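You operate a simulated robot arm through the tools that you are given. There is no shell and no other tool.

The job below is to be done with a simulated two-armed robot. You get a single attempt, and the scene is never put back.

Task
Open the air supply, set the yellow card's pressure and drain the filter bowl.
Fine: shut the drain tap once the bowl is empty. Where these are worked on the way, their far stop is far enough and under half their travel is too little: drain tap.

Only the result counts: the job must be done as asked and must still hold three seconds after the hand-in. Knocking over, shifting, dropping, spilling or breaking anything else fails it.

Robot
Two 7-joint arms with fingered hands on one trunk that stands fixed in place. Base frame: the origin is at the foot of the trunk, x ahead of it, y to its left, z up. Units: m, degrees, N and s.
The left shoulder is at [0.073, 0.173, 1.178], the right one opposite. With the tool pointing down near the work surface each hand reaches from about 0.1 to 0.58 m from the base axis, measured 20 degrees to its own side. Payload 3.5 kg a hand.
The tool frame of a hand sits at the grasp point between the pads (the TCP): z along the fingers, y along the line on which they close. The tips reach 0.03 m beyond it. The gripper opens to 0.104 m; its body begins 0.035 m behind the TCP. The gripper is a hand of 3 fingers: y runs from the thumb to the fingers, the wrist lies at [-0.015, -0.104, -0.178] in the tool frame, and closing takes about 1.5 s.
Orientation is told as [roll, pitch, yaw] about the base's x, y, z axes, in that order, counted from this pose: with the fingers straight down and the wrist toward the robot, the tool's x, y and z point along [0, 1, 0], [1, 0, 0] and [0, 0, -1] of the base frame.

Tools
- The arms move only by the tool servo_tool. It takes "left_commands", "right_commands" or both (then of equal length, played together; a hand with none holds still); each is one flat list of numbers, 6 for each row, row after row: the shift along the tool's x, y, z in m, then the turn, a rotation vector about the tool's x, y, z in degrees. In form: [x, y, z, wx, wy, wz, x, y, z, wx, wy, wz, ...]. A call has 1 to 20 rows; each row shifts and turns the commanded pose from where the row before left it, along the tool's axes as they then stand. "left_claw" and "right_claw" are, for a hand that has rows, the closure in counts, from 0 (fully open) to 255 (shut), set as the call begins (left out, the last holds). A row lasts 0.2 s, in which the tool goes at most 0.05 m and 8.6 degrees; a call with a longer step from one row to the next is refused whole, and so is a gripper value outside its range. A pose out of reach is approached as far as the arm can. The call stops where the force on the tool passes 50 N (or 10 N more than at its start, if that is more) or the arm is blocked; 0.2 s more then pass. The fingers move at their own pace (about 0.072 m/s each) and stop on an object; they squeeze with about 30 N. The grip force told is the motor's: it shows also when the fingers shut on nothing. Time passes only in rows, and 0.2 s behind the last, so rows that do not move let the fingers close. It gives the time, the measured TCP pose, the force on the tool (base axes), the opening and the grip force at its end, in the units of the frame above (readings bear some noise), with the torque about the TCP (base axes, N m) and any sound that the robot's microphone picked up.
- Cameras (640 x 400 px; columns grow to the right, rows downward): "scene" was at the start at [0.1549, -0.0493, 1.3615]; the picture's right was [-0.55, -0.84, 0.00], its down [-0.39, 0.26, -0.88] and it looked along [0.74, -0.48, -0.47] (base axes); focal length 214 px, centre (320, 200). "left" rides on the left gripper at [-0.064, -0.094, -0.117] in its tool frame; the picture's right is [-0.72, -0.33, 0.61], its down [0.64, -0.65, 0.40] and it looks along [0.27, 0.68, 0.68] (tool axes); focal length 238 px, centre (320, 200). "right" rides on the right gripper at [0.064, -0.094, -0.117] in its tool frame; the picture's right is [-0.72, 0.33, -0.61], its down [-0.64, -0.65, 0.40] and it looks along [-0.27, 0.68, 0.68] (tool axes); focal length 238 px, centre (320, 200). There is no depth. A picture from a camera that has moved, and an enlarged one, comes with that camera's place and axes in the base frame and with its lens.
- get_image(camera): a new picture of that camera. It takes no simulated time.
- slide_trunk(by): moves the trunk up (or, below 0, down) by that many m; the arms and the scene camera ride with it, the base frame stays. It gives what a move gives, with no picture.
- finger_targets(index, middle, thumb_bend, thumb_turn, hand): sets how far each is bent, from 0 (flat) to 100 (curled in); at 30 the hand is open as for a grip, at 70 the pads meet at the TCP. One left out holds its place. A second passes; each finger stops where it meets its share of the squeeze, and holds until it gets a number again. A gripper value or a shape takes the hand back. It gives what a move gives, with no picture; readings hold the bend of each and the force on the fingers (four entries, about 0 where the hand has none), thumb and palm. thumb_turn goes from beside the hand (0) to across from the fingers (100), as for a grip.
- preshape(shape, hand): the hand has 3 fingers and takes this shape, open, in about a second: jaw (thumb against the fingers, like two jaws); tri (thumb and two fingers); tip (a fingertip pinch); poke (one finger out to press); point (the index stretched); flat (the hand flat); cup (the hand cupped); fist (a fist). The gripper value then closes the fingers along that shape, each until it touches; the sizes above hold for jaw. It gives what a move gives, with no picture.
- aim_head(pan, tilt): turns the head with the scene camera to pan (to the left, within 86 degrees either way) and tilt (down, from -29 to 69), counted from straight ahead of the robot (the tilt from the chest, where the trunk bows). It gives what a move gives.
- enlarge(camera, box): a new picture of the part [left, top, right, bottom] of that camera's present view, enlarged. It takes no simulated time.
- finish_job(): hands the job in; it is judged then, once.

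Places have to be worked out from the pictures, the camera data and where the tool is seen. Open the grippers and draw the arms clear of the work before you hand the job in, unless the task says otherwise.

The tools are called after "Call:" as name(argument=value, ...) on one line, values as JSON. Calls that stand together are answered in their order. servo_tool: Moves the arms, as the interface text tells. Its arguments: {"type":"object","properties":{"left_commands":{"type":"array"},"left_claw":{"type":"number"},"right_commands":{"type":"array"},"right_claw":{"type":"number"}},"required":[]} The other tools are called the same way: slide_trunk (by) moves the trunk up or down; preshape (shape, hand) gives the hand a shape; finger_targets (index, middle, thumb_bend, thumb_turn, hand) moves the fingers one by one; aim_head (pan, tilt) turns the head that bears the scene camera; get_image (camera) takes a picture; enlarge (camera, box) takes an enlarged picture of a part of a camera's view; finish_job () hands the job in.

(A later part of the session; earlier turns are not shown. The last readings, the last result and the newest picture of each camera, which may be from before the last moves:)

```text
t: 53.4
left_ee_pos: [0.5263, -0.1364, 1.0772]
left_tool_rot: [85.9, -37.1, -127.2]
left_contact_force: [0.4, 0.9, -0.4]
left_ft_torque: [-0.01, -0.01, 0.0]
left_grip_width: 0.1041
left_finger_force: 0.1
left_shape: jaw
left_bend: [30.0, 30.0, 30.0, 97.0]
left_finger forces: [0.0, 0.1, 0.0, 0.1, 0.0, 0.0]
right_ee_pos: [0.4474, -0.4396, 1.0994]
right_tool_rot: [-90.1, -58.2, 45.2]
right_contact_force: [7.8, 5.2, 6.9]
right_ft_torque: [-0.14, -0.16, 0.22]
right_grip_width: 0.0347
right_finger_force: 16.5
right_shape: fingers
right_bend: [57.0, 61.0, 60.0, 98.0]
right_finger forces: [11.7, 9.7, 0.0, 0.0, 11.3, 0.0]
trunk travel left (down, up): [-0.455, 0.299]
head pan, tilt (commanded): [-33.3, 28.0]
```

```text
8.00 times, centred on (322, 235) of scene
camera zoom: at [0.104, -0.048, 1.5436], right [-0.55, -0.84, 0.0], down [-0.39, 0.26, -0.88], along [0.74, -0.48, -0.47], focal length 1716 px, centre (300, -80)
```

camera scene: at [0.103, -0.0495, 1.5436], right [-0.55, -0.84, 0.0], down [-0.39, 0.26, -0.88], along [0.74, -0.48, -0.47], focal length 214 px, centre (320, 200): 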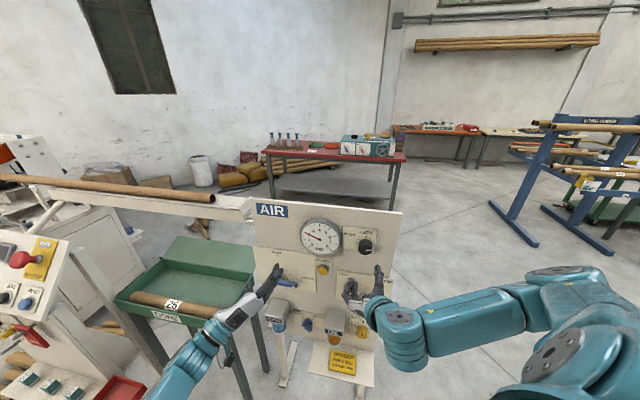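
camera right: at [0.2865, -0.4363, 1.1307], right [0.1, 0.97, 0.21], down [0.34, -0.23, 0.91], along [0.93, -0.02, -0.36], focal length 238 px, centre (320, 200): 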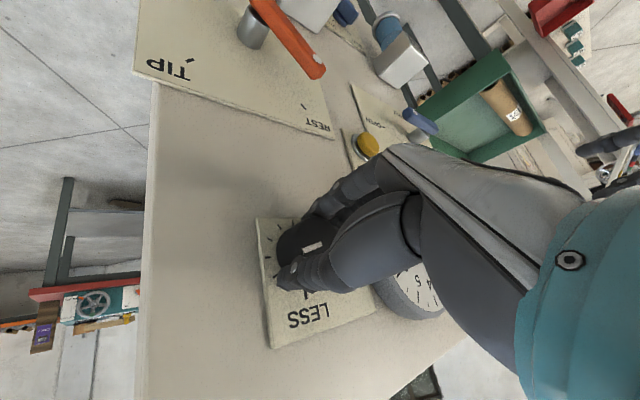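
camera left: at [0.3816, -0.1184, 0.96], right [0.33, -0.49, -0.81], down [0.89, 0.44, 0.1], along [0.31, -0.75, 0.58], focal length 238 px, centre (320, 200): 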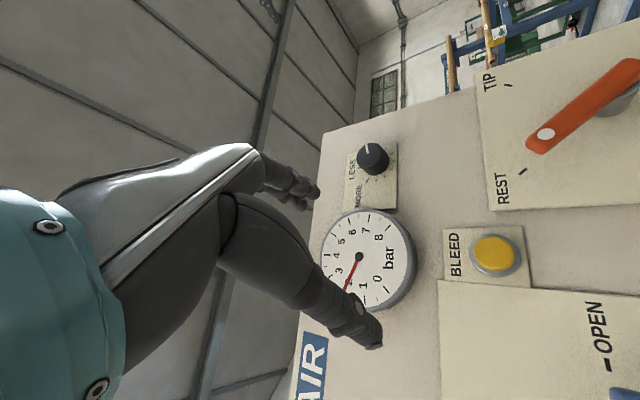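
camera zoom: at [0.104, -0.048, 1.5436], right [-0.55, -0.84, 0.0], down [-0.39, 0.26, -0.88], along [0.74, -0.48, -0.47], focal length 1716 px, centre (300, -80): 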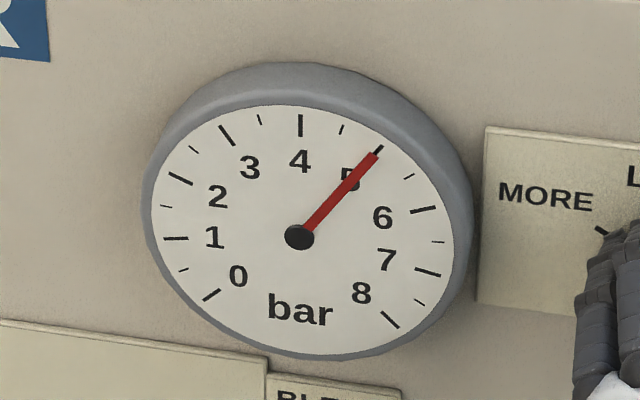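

The needle lies right on 5 bar (about 5.01). I release by opening the fingers and thumb evenly.

Call:
finger_targets(hand="right", index=42, middle=42, thumb_bend=42)

Call:
servo_tool(right_commands=[0, 0, -0.025, 0, 0, 0, 0, 0, -0.025, 0, 0, 0, 0, 0, -0.025, 0, 0, 0, 0, 0, -0.025, 0, 0, 0, 0, 0, -0.02, 0, 0, 0])

Call:
enlarge(camera="scene", box=[295, 210, 350, 260])

Call:
get_image(camera="scene")

```text
t: 54.4
left_ee_pos: [0.5271, -0.1373, 1.0768]
left_tool_rot: [85.9, -36.9, -127.2]
left_contact_force: [0.1, 0.2, -0.7]
left_ft_torque: [0.03, -0.03, -0.04]
left_grip_width: 0.1042
left_finger_force: 0.0
left_shape: jaw
left_bend: [30.0, 30.0, 30.0, 97.0]
left_finger forces: [0.0, 0.1, 0.1, 0.0, 0.1, 0.1]
right_ee_pos: [0.4469, -0.4419, 1.1001]
right_tool_rot: [-90.0, -58.1, 45.2]
right_contact_force: [0.6, -0.1, -0.8]
right_ft_torque: [0.02, -0.02, 0.01]
right_grip_width: 0.0725
right_finger_force: 0.0
right_shape: fingers
right_bend: [42.0, 42.0, 42.0, 97.0]
right_finger forces: [0.1, 0.0, 0.1, 0.1, 0.0, 0.0]
trunk travel left (down, up): [-0.455, 0.299]
head pan, tilt (commanded): [-33.3, 28.0]
```

```text
t: 55.6
left_ee_pos: [0.5261, -0.1376, 1.0787]
left_tool_rot: [86.0, -37.0, -127.2]
left_contact_force: [-1.6, 0.5, 0.5]
left_ft_torque: [-0.02, 0.03, -0.01]
left_grip_width: 0.1041
left_finger_force: 0.1
left_shape: jaw
left_bend: [30.0, 30.0, 30.0, 97.0]
left_finger forces: [0.0, 0.0, 0.0, 0.1, 0.0, 0.0]
right_ee_pos: [0.3594, -0.3552, 1.0996]
right_tool_rot: [-90.0, -58.1, 45.1]
right_contact_force: [0.6, -0.7, 0.3]
right_ft_torque: [0.01, 0.0, 0.02]
right_grip_width: 0.0724
right_finger_force: 0.2
right_shape: fingers
right_bend: [42.0, 42.0, 42.0, 97.0]
right_finger forces: [0.0, 0.1, 0.1, 0.1, 0.0, 0.1]
trunk travel left (down, up): [-0.455, 0.299]
head pan, tilt (commanded): [-33.3, 28.0]
```

```text
8.00 times, centred on (322, 235) of scene
camera zoom: at [0.1031, -0.0491, 1.5436], right [-0.55, -0.84, 0.0], down [-0.39, 0.26, -0.88], along [0.74, -0.48, -0.47], focal length 1716 px, centre (300, -80)
```

zoom: 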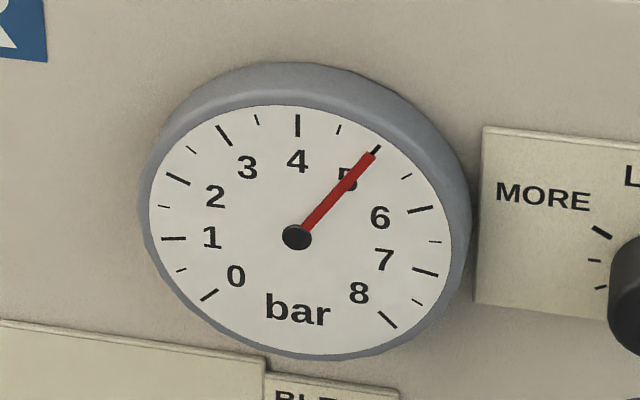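

```text
taken
camera scene: at [0.1031, -0.0491, 1.5436], right [-0.55, -0.84, 0.0], down [-0.39, 0.26, -0.88], along [0.74, -0.48, -0.47], focal length 214 px, centre (320, 200)
```

scene: 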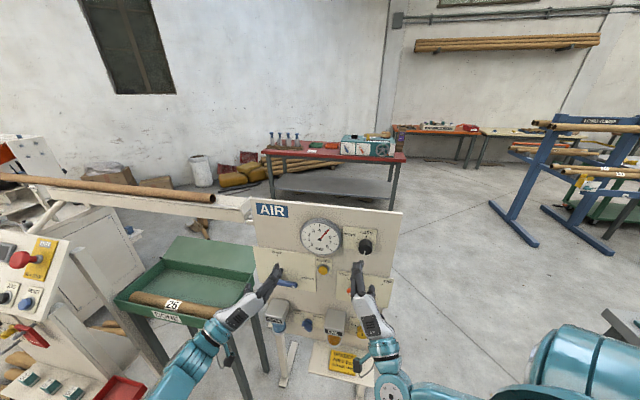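

The pressure holds at 5 bar after release. Next is the drain tap: I turn the right hand to the start angle for gripping the tap bar (fingers down-left, thumb up-right) and draw the left arm up and away to the left.

Call:
servo_tool(right_commands=[0, 0, -0.003, 0, 0, -7.4, 0, 0, -0.003, 0, 0, -7.4, 0, 0, -0.003, 0, 0, -7.4, 0, 0, -0.003, 0, 0, -7.4, 0, 0, -0.003, 0, 0, -7.4, 0, 0, -0.003, 0, 0, -7.4, 0, 0, -0.003, 0, 0, -7.4, 0, 0, -0.003, 0, 0, -7.4, 0, 0, -0.003, 0, 0, -7.4, 0, 0, -0.003, 0, 0, -7.4, 0, 0, -0.003, 0, 0, -7.4, 0, 0, -0.003, 0, 0, -7.4, 0, 0, -0.003, 0, 0, -7.4, 0, 0, -0.003, 0, 0, -6.7], left_commands=[0.0265, 0, -0.006, 0, 0, 0, 0.0265, 0, -0.006, 0, 0, 0, 0.0265, 0, -0.006, 0, 0, 0, 0.0265, 0, -0.006, 0, 0, 0, 0.0265, 0, -0.006, 0, 0, 0, 0.0265, 0, -0.006, 0, 0, 0, 0.0265, 0, -0.006, 0, 0, 0, 0.0265, 0, -0.006, 0, 0, 0, 0, 0, 0, 0, 0, 0, 0, 0, 0, 0, 0, 0, 0, 0, 0, 0, 0, 0, 0, 0, 0, 0, 0, 0, 0, 0, 0, 0, 0, 0, 0, 0, 0, 0, 0, 0])

Call:
get_image(camera="scene")

```text
t: 58.6
left_ee_pos: [0.5772, -0.0166, 1.2495]
left_tool_rot: [85.9, -37.1, -127.2]
left_contact_force: [-0.2, -0.4, -0.8]
left_ft_torque: [0.04, -0.03, 0.03]
left_grip_width: 0.104
left_finger_force: 0.1
left_shape: jaw
left_bend: [30.0, 30.0, 30.0, 97.0]
left_finger forces: [0.0, 0.0, 0.0, 0.1, 0.0, 0.0]
right_ee_pos: [0.3407, -0.3284, 1.0843]
right_tool_rot: [-90.0, 44.9, 45.1]
right_contact_force: [-0.9, 0.3, -0.1]
right_ft_torque: [0.01, 0.0, -0.01]
right_grip_width: 0.0722
right_finger_force: 0.0
right_shape: fingers
right_bend: [42.0, 42.0, 42.0, 97.0]
right_finger forces: [0.0, 0.2, 0.0, 0.0, 0.0, 0.0]
right hand out of reach, approached as far as the arm can: row 12, 13, 14
trunk travel left (down, up): [-0.455, 0.299]
head pan, tilt (commanded): [-33.3, 28.0]
```

```text
taken
camera scene: at [0.1035, -0.0492, 1.5436], right [-0.55, -0.84, 0.0], down [-0.39, 0.26, -0.88], along [0.74, -0.48, -0.47], focal length 214 px, centre (320, 200)
```

scene: 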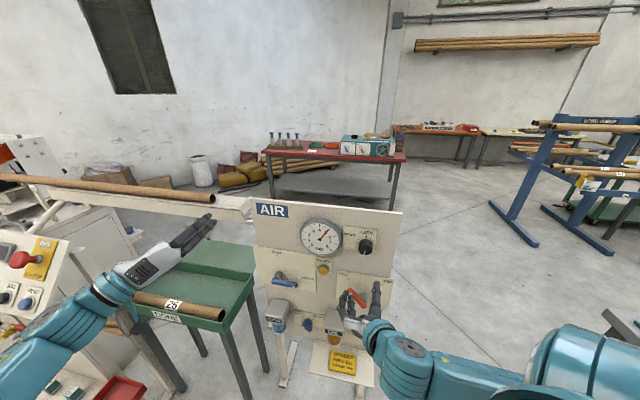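

Both hands are clear of the panel. I lower the trunk in steps toward the drain tap's height.

Call:
slide_trunk(by=-0.18)

Call:
get_image(camera="scene")

```text
t: 60.6
left_ee_pos: [0.5796, -0.0146, 1.0714]
left_tool_rot: [86.0, -37.1, -127.4]
left_contact_force: [-0.7, 0.6, 0.3]
left_ft_torque: [0.0, -0.02, 0.02]
left_grip_width: 0.1038
left_finger_force: 0.0
left_shape: jaw
left_bend: [30.0, 30.0, 30.0, 97.0]
left_finger forces: [0.0, 0.0, 0.0, 0.1, 0.1, 0.0]
right_ee_pos: [0.3486, -0.3277, 0.8712]
right_tool_rot: [-83.7, 48.8, 49.8]
right_contact_force: [0.1, 0.9, 0.7]
right_ft_torque: [0.06, -0.02, -0.03]
right_grip_width: 0.0722
right_finger_force: 0.0
right_shape: fingers
right_bend: [42.0, 42.0, 42.0, 97.0]
right_finger forces: [0.1, 0.1, 0.1, 0.1, 0.0, 0.0]
trunk travel left (down, up): [-0.275, 0.479]
head pan, tilt (commanded): [-33.3, 28.0]
```

```text
taken
camera scene: at [0.1545, -0.0493, 1.3617], right [-0.55, -0.84, 0.0], down [-0.39, 0.26, -0.88], along [0.74, -0.48, -0.47], focal length 214 px, centre (320, 200)
```

scene: 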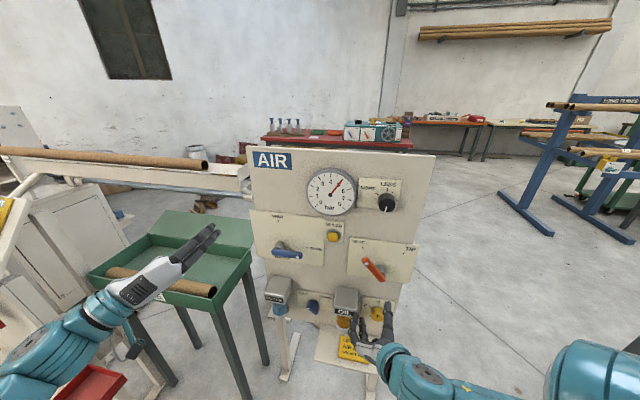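

All good; the gauge still shows 5 bar. I lower another 12 cm.

Call:
slide_trunk(by=-0.12)

Call:
get_image(camera="scene")

Call:
get_image(camera="right")

```text
t: 62.1
left_ee_pos: [0.5793, -0.0152, 0.9517]
left_tool_rot: [86.0, -37.0, -127.2]
left_contact_force: [-0.3, -0.4, -0.5]
left_ft_torque: [0.01, -0.02, 0.0]
left_grip_width: 0.1041
left_finger_force: 0.1
left_shape: jaw
left_bend: [30.0, 30.0, 30.0, 97.0]
left_finger forces: [0.1, 0.1, 0.0, 0.0, 0.0, 0.0]
right_ee_pos: [0.3533, -0.3291, 0.7169]
right_tool_rot: [-74.9, 53.1, 56.4]
right_contact_force: [0.0, 0.3, 0.1]
right_ft_torque: [-0.02, -0.01, 0.0]
right_grip_width: 0.0724
right_finger_force: 0.1
right_shape: fingers
right_bend: [42.0, 42.0, 42.0, 97.0]
right_finger forces: [0.0, 0.0, 0.0, 0.1, 0.0, 0.0]
trunk travel left (down, up): [-0.155, 0.599]
head pan, tilt (commanded): [-33.3, 28.0]
```

```text
taken
camera scene: at [0.2117, -0.0493, 1.2377], right [-0.55, -0.84, 0.0], down [-0.39, 0.26, -0.88], along [0.74, -0.48, -0.47], focal length 214 px, centre (320, 200)
```

scene: 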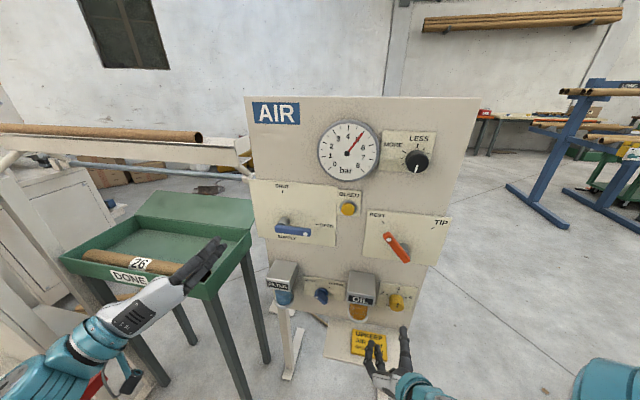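

```text
taken
camera right: at [0.1989, -0.325, 0.7723], right [0.15, 0.96, 0.25], down [0.47, -0.29, 0.83], along [0.87, 0.0, -0.5], focal length 238 px, centre (320, 200)
```

right: 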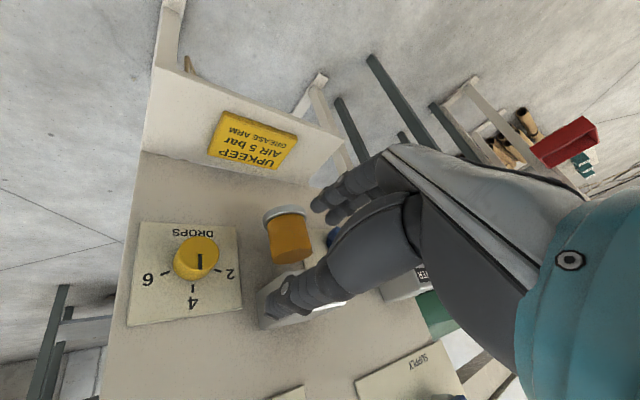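

The right hand sits in front of the OIL unit at b≈0.19 with its orientation slightly off. I correct the orientation and move it left and down to in front of the tap, staying clear of the housings.

Call:
servo_tool(right_commands=[0, 0, 0, 3.18, -3.22, 4.5, 0, 0, 0, 3.18, -3.22, 4.5, -0.0127, 0.032, 0.002, 0, 0, 0, -0.0127, 0.032, 0.002, 0, 0, 0, -0.0127, 0.032, 0.002, 0, 0, 0, -0.0127, 0.032, 0.002, 0, 0, 0, -0.0127, 0.032, 0.002, 0, 0, 0, -0.0127, 0.032, 0.002, 0, 0, 0, 0, 0, 0, 0, 0, 0])

Call:
get_image(camera="scene")

Call:
get_image(camera="right")

```text
t: 64.1
left_ee_pos: [0.5784, -0.0162, 0.9494]
left_tool_rot: [85.9, -37.0, -127.2]
left_contact_force: [-0.1, 0.4, 0.9]
left_ft_torque: [0.02, 0.04, -0.05]
left_grip_width: 0.104
left_finger_force: 0.0
left_shape: jaw
left_bend: [30.0, 30.0, 30.0, 97.0]
left_finger forces: [0.0, 0.0, 0.0, 0.1, 0.0, 0.0]
right_ee_pos: [0.4965, -0.2035, 0.6356]
right_tool_rot: [-90.1, 44.9, 45.2]
right_contact_force: [0.1, -0.6, 0.3]
right_ft_torque: [0.02, 0.0, -0.01]
right_grip_width: 0.0726
right_finger_force: 0.1
right_shape: fingers
right_bend: [42.0, 42.0, 42.0, 97.0]
right_finger forces: [0.0, 0.0, 0.0, 0.1, 0.0, 0.0]
trunk travel left (down, up): [-0.155, 0.599]
head pan, tilt (commanded): [-33.3, 28.0]
```

```text
taken
camera scene: at [0.2123, -0.0492, 1.2375], right [-0.55, -0.84, 0.0], down [-0.39, 0.26, -0.88], along [0.74, -0.48, -0.47], focal length 214 px, centre (320, 200)
```

scene: 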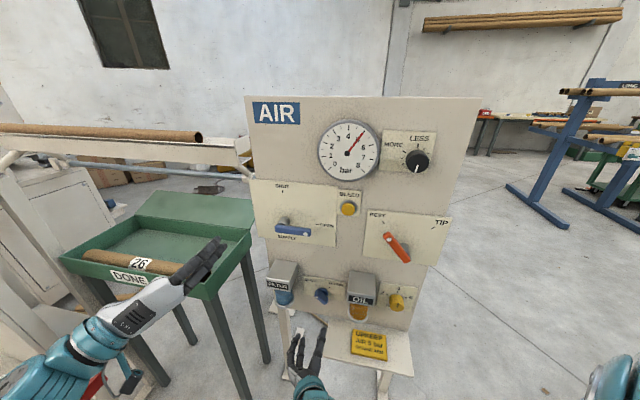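

```text
taken
camera right: at [0.3351, -0.1996, 0.6562], right [0.09, 0.96, 0.28], down [0.28, -0.29, 0.92], along [0.96, 0.0, -0.29], focal length 238 px, centre (320, 200)
```

right: 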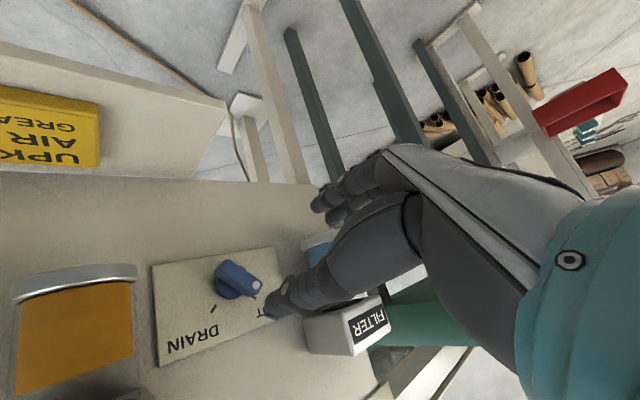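

The hand is now squarely in front of the tap. I enlarge both views to fix the tap's centre and see the bowl level.

Call:
enlarge(camera="right", box=[140, 230, 320, 370])

Call:
enlarge(camera="scene", box=[255, 250, 385, 340])

Call:
get_image(camera="left")

```text
2.86 times, centred on (230, 300) of right
camera zoom: at [0.3351, -0.1996, 0.6562], right [0.09, 0.96, 0.28], down [0.28, -0.29, 0.92], along [0.96, 0.0, -0.29], focal length 681 px, centre (577, -86)
```

zoom: 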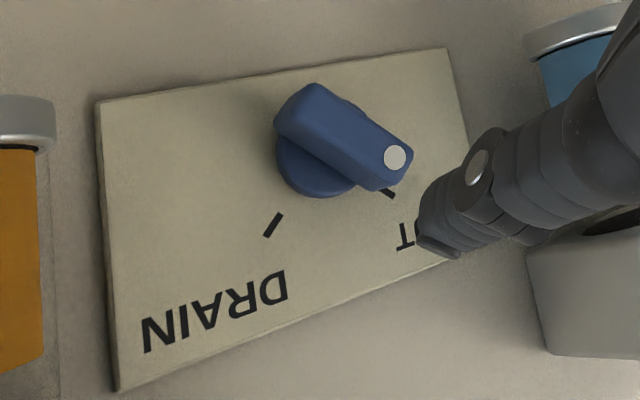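

```text
4.44 times, centred on (320, 295) of scene
camera zoom: at [0.2123, -0.0492, 1.2375], right [-0.55, -0.84, 0.0], down [-0.39, 0.26, -0.88], along [0.74, -0.48, -0.47], focal length 953 px, centre (320, -222)
```

zoom: 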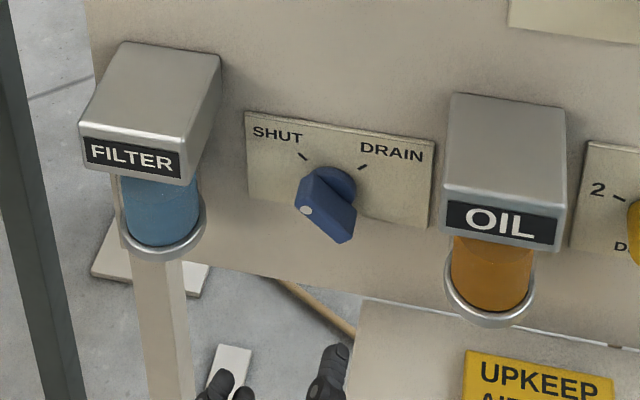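

```text
taken
camera left: at [0.508, 0.0923, 0.8489], right [0.33, -0.5, -0.8], down [0.9, 0.44, 0.09], along [0.3, -0.75, 0.59], focal length 238 px, centre (320, 200)
```

left: 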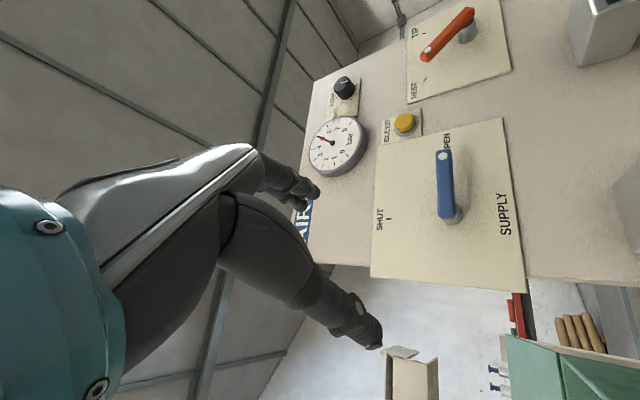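

The tap bar's centre comes out at a≈-0.205, z≈0.634 with its face ~3 cm off the panel, pointing 46° left of up, so my grip angle is right. I advance onto it, leaving the fingertips just in front of its base disc.

Call:
servo_tool(right_commands=[0.0025, -0.0003, 0.02, 0, 0, 0, 0, 0, 0.025, 0, 0, 0, 0, 0, 0.025, 0, 0, 0, 0, 0, 0.02, 0, 0, 0, 0, 0, 0.02, 0, 0, 0, 0, 0, 0.019, 0, 0, 0])

Call:
get_image(camera="right")

Call:
enlarge(camera="scene", box=[255, 250, 385, 340])

```text
t: 65.5
left_ee_pos: [0.5785, -0.0145, 0.9505]
left_tool_rot: [85.9, -37.0, -127.2]
left_contact_force: [-0.6, 0.2, -0.1]
left_ft_torque: [0.01, -0.01, -0.02]
left_grip_width: 0.1041
left_finger_force: 0.1
left_shape: jaw
left_bend: [30.0, 30.0, 30.0, 97.0]
left_finger forces: [0.1, 0.0, 0.0, 0.0, 0.1, 0.0]
right_ee_pos: [0.5849, -0.2953, 0.6322]
right_tool_rot: [-90.1, 44.9, 45.0]
right_contact_force: [0.9, 0.0, 0.8]
right_ft_torque: [0.0, 0.02, 0.02]
right_grip_width: 0.0728
right_finger_force: 0.0
right_shape: fingers
right_bend: [42.0, 42.0, 42.0, 97.0]
right_finger forces: [0.0, 0.0, 0.0, 0.0, 0.1, 0.1]
trunk travel left (down, up): [-0.155, 0.599]
head pan, tilt (commanded): [-33.3, 28.0]
```

```text
taken
camera right: at [0.4225, -0.292, 0.6532], right [0.09, 0.96, 0.28], down [0.28, -0.29, 0.92], along [0.96, 0.0, -0.29], focal length 238 px, centre (320, 200)
```

right: 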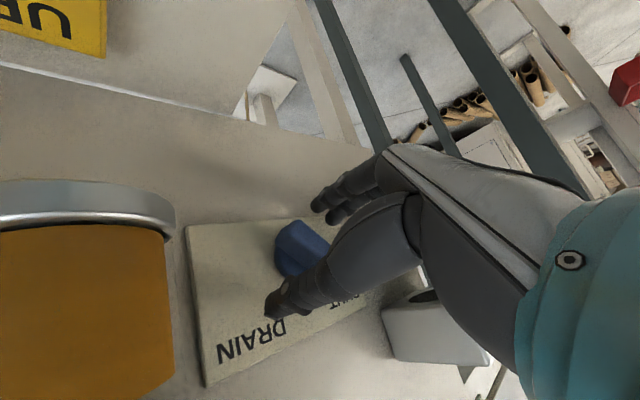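

```text
4.44 times, centred on (320, 295) of scene
camera zoom: at [0.2121, -0.0494, 1.2375], right [-0.55, -0.84, 0.0], down [-0.39, 0.26, -0.88], along [0.74, -0.48, -0.47], focal length 953 px, centre (320, -222)
```

zoom: 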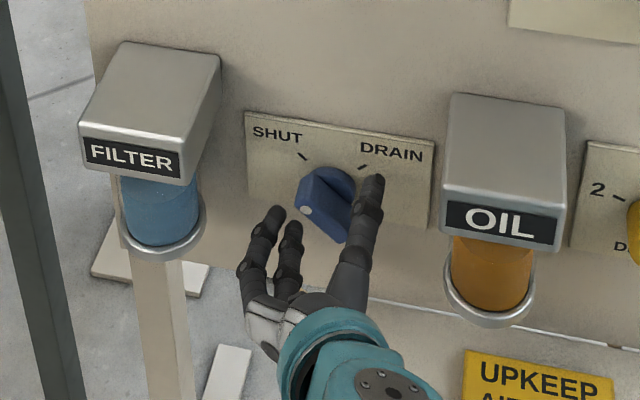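

The tap bar is centred between thumb and fingers. I go 3 mm deeper and close on it.

Call:
servo_tool(right_commands=[0, 0, 0.003, 0, 0, 0])

Call:
finger_targets(hand="right", index=72, middle=72, thumb_bend=72)

Call:
get_image(camera="right")

Call:
enlarge(camera="scene", box=[255, 250, 385, 340])

```text
t: 65.9
left_ee_pos: [0.5789, -0.0157, 0.9506]
left_tool_rot: [85.9, -37.0, -127.2]
left_contact_force: [1.2, 0.1, -0.7]
left_ft_torque: [-0.01, -0.01, -0.02]
left_grip_width: 0.1039
left_finger_force: 0.0
left_shape: jaw
left_bend: [30.0, 30.0, 30.0, 97.0]
left_finger forces: [0.1, 0.1, 0.0, 0.0, 0.1, 0.1]
right_ee_pos: [0.5875, -0.2967, 0.6328]
right_tool_rot: [-90.1, 44.9, 45.1]
right_contact_force: [0.2, 0.7, 0.0]
right_ft_torque: [-0.02, 0.01, -0.01]
right_grip_width: 0.0727
right_finger_force: 0.0
right_shape: fingers
right_bend: [42.0, 42.0, 42.0, 97.0]
right_finger forces: [0.0, 0.0, 0.0, 0.0, 0.0, 0.0]
trunk travel left (down, up): [-0.155, 0.599]
head pan, tilt (commanded): [-33.3, 28.0]
```

```text
t: 66.9
left_ee_pos: [0.5792, -0.0151, 0.9495]
left_tool_rot: [85.9, -37.0, -127.3]
left_contact_force: [0.5, 0.6, -0.2]
left_ft_torque: [0.0, -0.03, -0.01]
left_grip_width: 0.1038
left_finger_force: 0.0
left_shape: jaw
left_bend: [30.0, 30.0, 30.0, 97.0]
left_finger forces: [0.1, 0.1, 0.0, 0.1, 0.0, 0.1]
right_ee_pos: [0.5855, -0.2954, 0.6323]
right_tool_rot: [-89.9, 44.9, 45.2]
right_contact_force: [2.4, 7.4, -4.4]
right_ft_torque: [0.06, 0.09, 0.17]
right_grip_width: 0.0115
right_finger_force: 13.7
right_shape: fingers
right_bend: [71.0, 64.0, 66.0, 100.0]
right_finger forces: [6.1, 9.9, 0.1, 0.0, 11.5, 0.0]
trunk travel left (down, up): [-0.155, 0.599]
head pan, tilt (commanded): [-33.3, 28.0]
```

```text
taken
camera right: at [0.425, -0.2928, 0.6533], right [0.09, 0.96, 0.28], down [0.28, -0.29, 0.91], along [0.96, 0.0, -0.29], focal length 238 px, centre (320, 200)
```

right: 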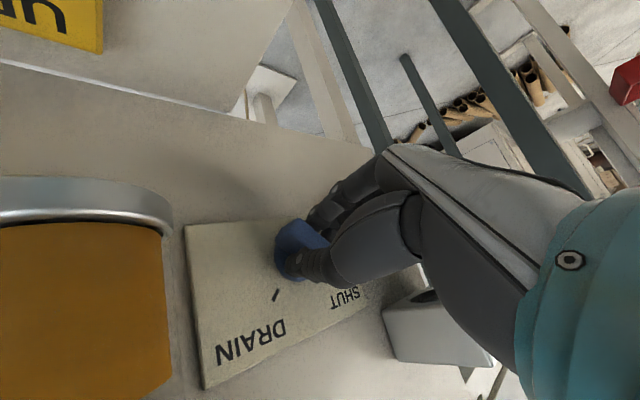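

```text
4.44 times, centred on (320, 295) of scene
camera zoom: at [0.2127, -0.049, 1.2374], right [-0.55, -0.84, 0.0], down [-0.39, 0.26, -0.88], along [0.74, -0.48, -0.47], focal length 953 px, centre (320, -222)
```

zoom: 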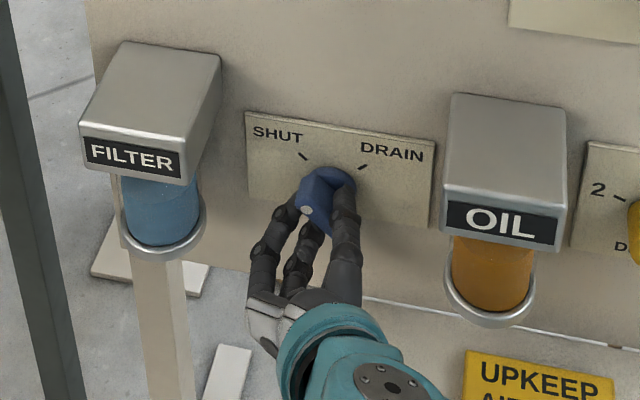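

The bar is pinched between thumb and both fingers. I turn it 48° clockwise first and check.

Call:
servo_tool(right_commands=[0, 0, 0, 0, 0, 6, 0, 0, 0, 0, 0, 6, 0, 0, 0, 0, 0, 6, 0, 0, 0, 0, 0, 6, 0, 0, 0, 0, 0, 6, 0, 0, 0, 0, 0, 6, 0, 0, 0, 0, 0, 6, 0, 0, 0, 0, 0, 6])

Call:
enlarge(camera="scene", box=[255, 250, 385, 340])

Call:
get_image(camera="right")

```text
t: 68.7
left_ee_pos: [0.5788, -0.0139, 0.9499]
left_tool_rot: [86.0, -37.1, -127.3]
left_contact_force: [-0.4, 0.4, 0.0]
left_ft_torque: [0.01, -0.01, 0.02]
left_grip_width: 0.1039
left_finger_force: 0.2
left_shape: jaw
left_bend: [30.0, 30.0, 30.0, 97.0]
left_finger forces: [0.0, 0.0, 0.0, 0.1, 0.0, 0.0]
right_ee_pos: [0.5873, -0.2951, 0.6341]
right_tool_rot: [-90.1, -3.1, 45.2]
right_contact_force: [-3.4, 15.2, 1.7]
right_ft_torque: [-0.07, 0.01, 0.16]
right_grip_width: 0.0118
right_finger_force: 18.6
right_shape: fingers
right_bend: [71.0, 63.0, 67.0, 100.0]
right_finger forces: [7.0, 10.8, 0.0, 0.0, 18.4, 0.0]
trunk travel left (down, up): [-0.155, 0.599]
head pan, tilt (commanded): [-33.3, 28.0]
```

```text
4.44 times, centred on (320, 295) of scene
camera zoom: at [0.2118, -0.0481, 1.2376], right [-0.55, -0.84, 0.0], down [-0.39, 0.26, -0.88], along [0.74, -0.48, -0.47], focal length 953 px, centre (320, -222)
```

zoom: 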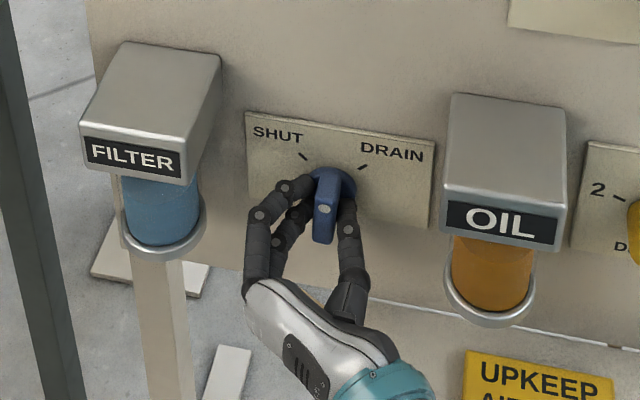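

```text
taken
camera right: at [0.4404, -0.2777, 0.5639], right [-0.24, 0.64, 0.73], down [-0.2, -0.77, 0.6], along [0.95, 0.0, 0.31], focal length 238 px, centre (320, 200)
```

right: 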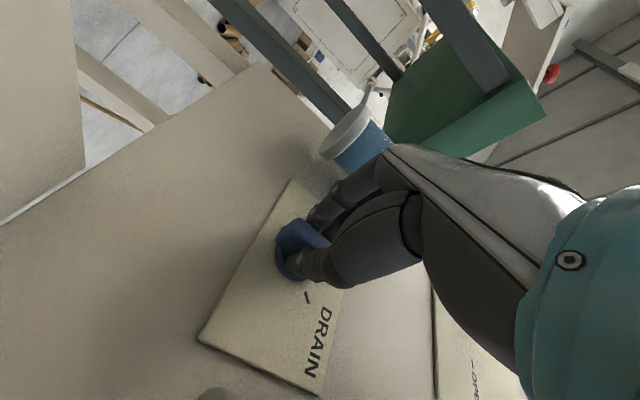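

The bar has followed to vertical (half way). I continue the remaining turn to DRAIN.

Call:
servo_tool(right_commands=[0, 0, 0, 0, 0, 6, 0, 0, 0, 0, 0, 6, 0, 0, 0, 0, 0, 6, 0, 0, 0, 0, 0, 6, 0, 0, 0, 0, 0, 6, 0, 0, 0, 0, 0, 6, 0, 0, 0, 0, 0, 6, 0, 0, 0, 0, 0, 4])

Call:
enlarge(camera="scene", box=[255, 250, 385, 340])

```text
t: 70.5
left_ee_pos: [0.5786, -0.0134, 0.9504]
left_tool_rot: [86.0, -37.1, -127.4]
left_contact_force: [0.4, 0.7, -0.4]
left_ft_torque: [0.0, -0.01, 0.0]
left_grip_width: 0.1037
left_finger_force: 0.0
left_shape: jaw
left_bend: [30.0, 30.0, 30.0, 97.0]
left_finger forces: [0.1, 0.0, 0.1, 0.0, 0.0, 0.0]
right_ee_pos: [0.5871, -0.2962, 0.6347]
right_tool_rot: [-90.3, -49.3, 45.3]
right_contact_force: [-1.3, 14.7, 4.3]
right_ft_torque: [-0.2, 0.01, 0.2]
right_grip_width: 0.0112
right_finger_force: 18.2
right_shape: fingers
right_bend: [71.0, 62.0, 67.0, 100.0]
right_finger forces: [6.2, 13.9, 0.1, 0.1, 15.5, 0.0]
trunk travel left (down, up): [-0.155, 0.599]
head pan, tilt (commanded): [-33.3, 28.0]
```

```text
4.44 times, centred on (320, 295) of scene
camera zoom: at [0.2116, -0.048, 1.2376], right [-0.55, -0.84, 0.0], down [-0.39, 0.26, -0.88], along [0.74, -0.48, -0.47], focal length 953 px, centre (320, -222)
```

zoom: 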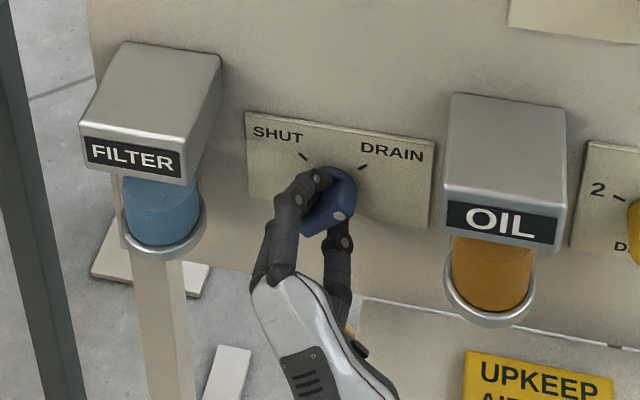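

The tap's dot now points at DRAIN. I hold still a few seconds and watch the filter bowl's level.

Call:
servo_tool(right_commands=[0, 0, 0, 0, 0, 0, 0, 0, 0, 0, 0, 0, 0, 0, 0, 0, 0, 0, 0, 0, 0, 0, 0, 0, 0, 0, 0, 0, 0, 0, 0, 0, 0, 0, 0, 0, 0, 0, 0, 0, 0, 0, 0, 0, 0, 0, 0, 0, 0, 0, 0, 0, 0, 0, 0, 0, 0, 0, 0, 0, 0, 0, 0, 0, 0, 0, 0, 0, 0, 0, 0, 0])

Call:
enlarge(camera="scene", box=[260, 255, 310, 310])

Call:
get_image(camera="right")

```text
t: 73.1
left_ee_pos: [0.5783, -0.0141, 0.9494]
left_tool_rot: [86.0, -37.2, -127.3]
left_contact_force: [0.4, -0.4, -0.5]
left_ft_torque: [0.01, 0.01, 0.04]
left_grip_width: 0.1042
left_finger_force: 0.0
left_shape: jaw
left_bend: [30.0, 30.0, 30.0, 97.0]
left_finger forces: [0.1, 0.0, 0.1, 0.0, 0.0, 0.1]
right_ee_pos: [0.5866, -0.2952, 0.6348]
right_tool_rot: [-90.3, -49.1, 45.4]
right_contact_force: [-2.0, 15.4, 6.5]
right_ft_torque: [-0.26, -0.07, 0.27]
right_grip_width: 0.0113
right_finger_force: 17.6
right_shape: fingers
right_bend: [71.0, 62.0, 67.0, 100.0]
right_finger forces: [6.8, 14.5, 0.1, 0.0, 14.5, 0.0]
trunk travel left (down, up): [-0.155, 0.599]
head pan, tilt (commanded): [-33.3, 28.0]
```

```text
7.27 times, centred on (285, 282) of scene
camera zoom: at [0.2115, -0.0479, 1.2377], right [-0.55, -0.84, 0.0], down [-0.39, 0.26, -0.88], along [0.74, -0.48, -0.47], focal length 1560 px, centre (574, -400)
```

zoom: 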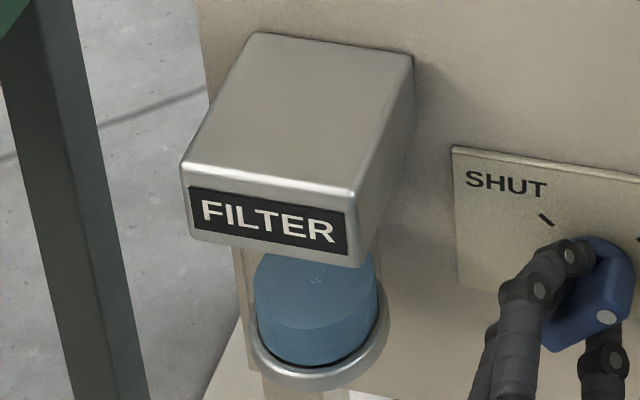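

```text
taken
camera right: at [0.4947, -0.2234, 0.5206], right [-0.67, 0.2, 0.72], down [-0.36, -0.93, -0.07], along [0.65, -0.3, 0.69], focal length 238 px, centre (320, 200)
```

right: 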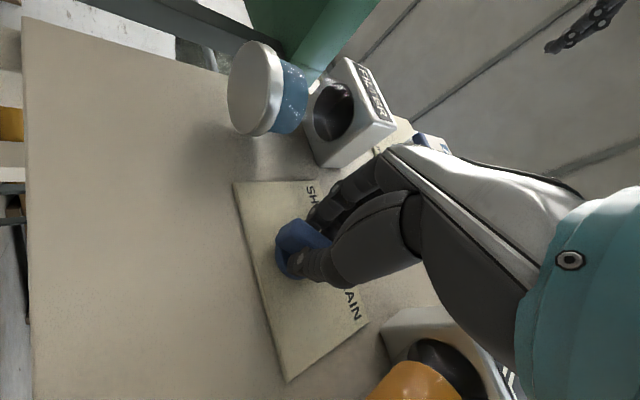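

The level in the filter bowl is dropping. I keep holding.

Call:
servo_tool(right_commands=[0, 0, 0, 0, 0, 0, 0, 0, 0, 0, 0, 0, 0, 0, 0, 0, 0, 0, 0, 0, 0, 0, 0, 0, 0, 0, 0, 0, 0, 0, 0, 0, 0, 0, 0, 0, 0, 0, 0, 0, 0, 0, 0, 0, 0, 0, 0, 0, 0, 0, 0, 0, 0, 0, 0, 0, 0, 0, 0, 0, 0, 0, 0, 0, 0, 0, 0, 0, 0, 0, 0, 0, 0, 0, 0, 0, 0, 0, 0, 0, 0, 0, 0, 0, 0, 0, 0, 0, 0, 0, 0, 0, 0, 0, 0, 0, 0, 0, 0, 0, 0, 0, 0, 0, 0, 0, 0, 0, 0, 0, 0, 0, 0, 0, 0, 0, 0, 0, 0, 0])

Call:
enlarge(camera="scene", box=[260, 255, 310, 310])

Call:
get_image(camera="right")

```text
t: 77.3
left_ee_pos: [0.5774, -0.0153, 0.9501]
left_tool_rot: [85.9, -37.1, -127.3]
left_contact_force: [0.8, 0.1, -0.2]
left_ft_torque: [0.01, -0.03, 0.01]
left_grip_width: 0.1038
left_finger_force: 0.0
left_shape: jaw
left_bend: [30.0, 30.0, 30.0, 97.0]
left_finger forces: [0.0, 0.1, 0.1, 0.0, 0.0, 0.0]
right_ee_pos: [0.5865, -0.296, 0.6349]
right_tool_rot: [-90.3, -49.2, 45.4]
right_contact_force: [-0.7, 15.5, 7.0]
right_ft_torque: [-0.22, -0.08, 0.23]
right_grip_width: 0.0116
right_finger_force: 17.1
right_shape: fingers
right_bend: [71.0, 62.0, 67.0, 100.0]
right_finger forces: [6.8, 14.6, 0.1, 0.1, 13.9, 0.1]
trunk travel left (down, up): [-0.155, 0.599]
head pan, tilt (commanded): [-33.3, 28.0]
```

```text
7.27 times, centred on (285, 282) of scene
camera zoom: at [0.2115, -0.048, 1.2377], right [-0.55, -0.84, 0.0], down [-0.39, 0.26, -0.88], along [0.74, -0.48, -0.47], focal length 1560 px, centre (574, -400)
```

zoom: 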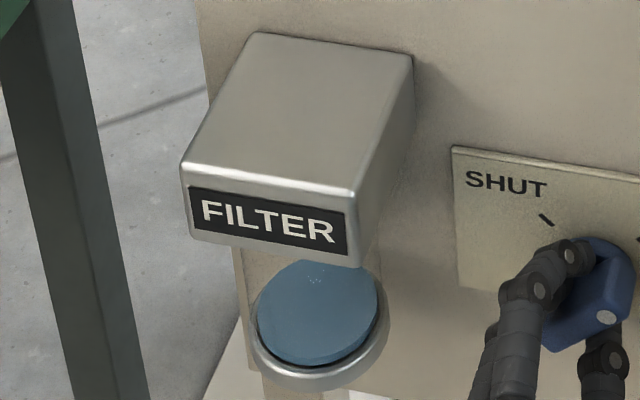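

```text
taken
camera right: at [0.4947, -0.2234, 0.5206], right [-0.67, 0.2, 0.72], down [-0.36, -0.93, -0.07], along [0.65, -0.3, 0.69], focal length 238 px, centre (320, 200)
```

right: 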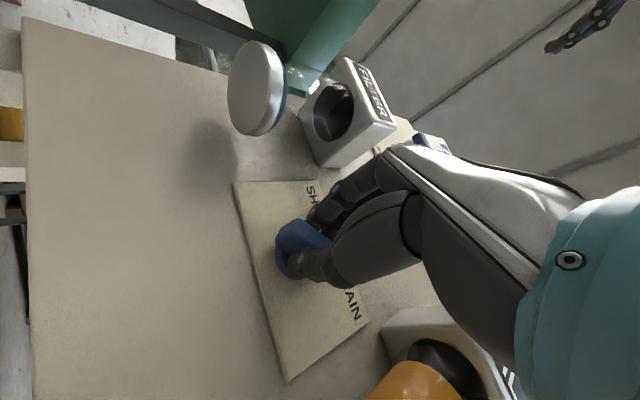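

Only a thin layer is left. I wait a few more seconds.

Call:
servo_tool(right_commands=[0, 0, 0, 0, 0, 0, 0, 0, 0, 0, 0, 0, 0, 0, 0, 0, 0, 0, 0, 0, 0, 0, 0, 0, 0, 0, 0, 0, 0, 0, 0, 0, 0, 0, 0, 0, 0, 0, 0, 0, 0, 0, 0, 0, 0, 0, 0, 0, 0, 0, 0, 0, 0, 0, 0, 0, 0, 0, 0, 0, 0, 0, 0, 0, 0, 0, 0, 0, 0, 0, 0, 0, 0, 0, 0, 0, 0, 0, 0, 0, 0, 0, 0, 0, 0, 0, 0, 0, 0, 0])

Call:
enlarge(camera="scene", box=[260, 255, 310, 310])

Call:
enlarge(camera="right", box=[200, 20, 420, 190])

```text
t: 80.5
left_ee_pos: [0.5778, -0.0146, 0.9499]
left_tool_rot: [86.0, -37.1, -127.3]
left_contact_force: [0.3, 0.0, 0.0]
left_ft_torque: [0.04, 0.0, 0.03]
left_grip_width: 0.1041
left_finger_force: 0.1
left_shape: jaw
left_bend: [30.0, 30.0, 30.0, 97.0]
left_finger forces: [0.0, 0.1, 0.0, 0.0, 0.0, 0.1]
right_ee_pos: [0.5871, -0.2957, 0.6359]
right_tool_rot: [-90.2, -49.1, 45.4]
right_contact_force: [-1.3, 14.4, 7.1]
right_ft_torque: [-0.25, -0.09, 0.24]
right_grip_width: 0.0115
right_finger_force: 17.4
right_shape: fingers
right_bend: [71.0, 62.0, 67.0, 100.0]
right_finger forces: [6.8, 14.6, 0.1, 0.0, 13.7, 0.0]
trunk travel left (down, up): [-0.155, 0.599]
head pan, tilt (commanded): [-33.3, 28.0]
```

```text
7.27 times, centred on (285, 282) of scene
camera zoom: at [0.2115, -0.048, 1.2377], right [-0.55, -0.84, 0.0], down [-0.39, 0.26, -0.88], along [0.74, -0.48, -0.47], focal length 1560 px, centre (574, -400)
```

zoom: 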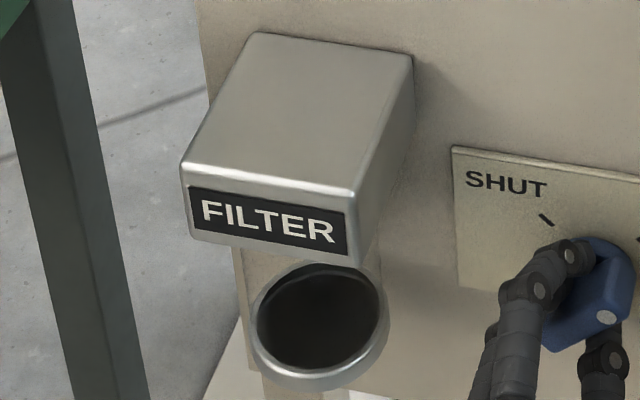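

```text
2.35 times, centred on (310, 105) of right
camera zoom: at [0.4947, -0.2234, 0.5206], right [-0.67, 0.2, 0.72], down [-0.36, -0.93, -0.07], along [0.65, -0.3, 0.69], focal length 561 px, centre (344, 424)
```

zoom: 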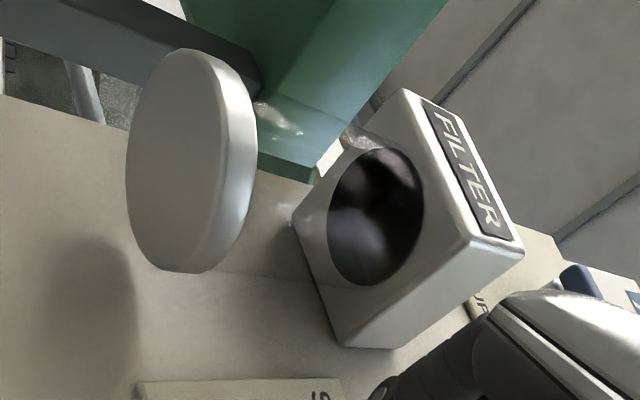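

The filter bowl is empty. I turn the tap back counter-clockwise to SHUT.

Call:
servo_tool(right_commands=[0, 0, 0, 0, 0, -6, 0, 0, 0, 0, 0, -6, 0, 0, 0, 0, 0, -6, 0, 0, 0, 0, 0, -6, 0, 0, 0, 0, 0, -6, 0, 0, 0, 0, 0, -6, 0, 0, 0, 0, 0, -6, 0, 0, 0, 0, 0, -6, 0, 0, 0, 0, 0, -6, 0, 0, 0, 0, 0, -6, 0, 0, 0, 0, 0, -6, 0, 0, 0, 0, 0, -6, 0, 0, 0, 0, 0, -6, 0, 0, 0, 0, 0, -6, 0, 0, 0, 0, 0, -6, 0, 0, 0, 0, 0, -6])

Call:
enlarge(camera="scene", box=[255, 250, 385, 340])

Call:
get_image(camera="right")

```text
t: 83.9
left_ee_pos: [0.5783, -0.0143, 0.9509]
left_tool_rot: [86.0, -37.1, -127.3]
left_contact_force: [-0.3, -0.5, 0.0]
left_ft_torque: [-0.01, 0.0, -0.01]
left_grip_width: 0.1041
left_finger_force: 0.0
left_shape: jaw
left_bend: [30.0, 30.0, 30.0, 97.0]
left_finger forces: [0.0, 0.0, 0.0, 0.0, 0.0, 0.0]
right_ee_pos: [0.5868, -0.2959, 0.6325]
right_tool_rot: [-90.0, 46.9, 45.2]
right_contact_force: [0.5, 12.3, -0.7]
right_ft_torque: [-0.01, -0.11, 0.17]
right_grip_width: 0.011
right_finger_force: 18.0
right_shape: fingers
right_bend: [71.0, 63.0, 67.0, 100.0]
right_finger forces: [6.9, 9.3, 0.0, 0.0, 19.3, 0.1]
trunk travel left (down, up): [-0.155, 0.599]
head pan, tilt (commanded): [-33.3, 28.0]
```

```text
4.44 times, centred on (320, 295) of scene
camera zoom: at [0.2121, -0.0484, 1.2375], right [-0.55, -0.84, 0.0], down [-0.39, 0.26, -0.88], along [0.74, -0.48, -0.47], focal length 953 px, centre (320, -222)
```

zoom: 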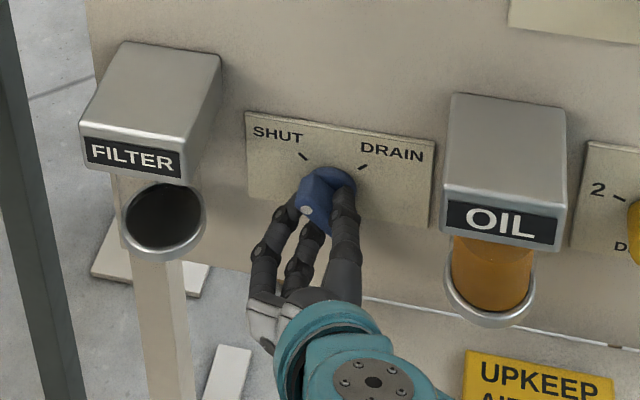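

```text
taken
camera right: at [0.4255, -0.2923, 0.6577], right [0.09, 0.96, 0.25], down [0.3, -0.27, 0.91], along [0.95, -0.01, -0.32], focal length 238 px, centre (320, 200)
```

right: 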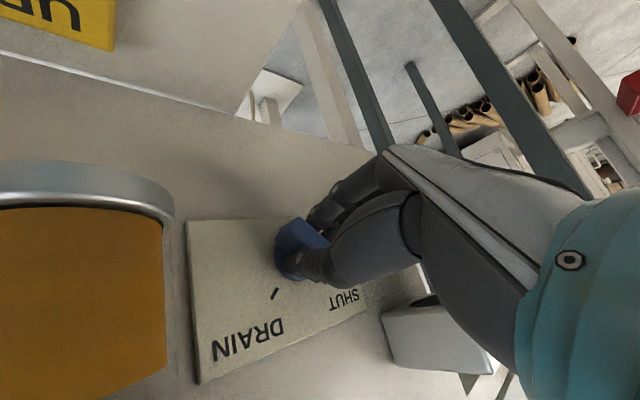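

The tap is back at SHUT. I press a few degrees further to be sure it sits on its stop.

Call:
servo_tool(right_commands=[0, 0, 0, 0, 0, -4, 0, 0, 0, 0, 0, -4, 0, 0, 0, 0, 0, 0])

Call:
enlarge(camera="scene", box=[255, 250, 385, 340])

```text
t: 84.7
left_ee_pos: [0.5796, -0.0149, 0.9499]
left_tool_rot: [86.0, -37.2, -127.3]
left_contact_force: [0.8, 0.2, -0.1]
left_ft_torque: [0.0, -0.01, -0.03]
left_grip_width: 0.1039
left_finger_force: 0.1
left_shape: jaw
left_bend: [30.0, 30.0, 30.0, 97.0]
left_finger forces: [0.1, 0.0, 0.0, 0.0, 0.1, 0.0]
right_ee_pos: [0.5862, -0.2962, 0.6329]
right_tool_rot: [-90.1, 54.8, 45.0]
right_contact_force: [1.1, 15.9, -2.5]
right_ft_torque: [0.08, -0.1, 0.22]
right_grip_width: 0.0115
right_finger_force: 18.5
right_shape: fingers
right_bend: [71.0, 63.0, 68.0, 99.0]
right_finger forces: [8.8, 10.3, 0.0, 0.0, 17.6, 0.0]
trunk travel left (down, up): [-0.155, 0.599]
head pan, tilt (commanded): [-33.3, 28.0]
```

```text
4.44 times, centred on (320, 295) of scene
camera zoom: at [0.2124, -0.0483, 1.2375], right [-0.55, -0.84, 0.0], down [-0.39, 0.26, -0.88], along [0.74, -0.48, -0.47], focal length 953 px, centre (320, -222)
```

zoom: 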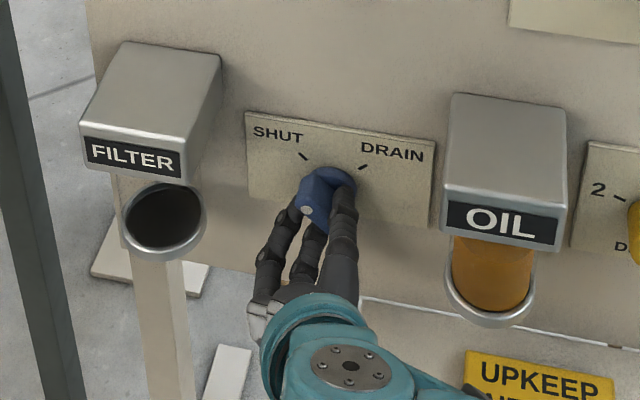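

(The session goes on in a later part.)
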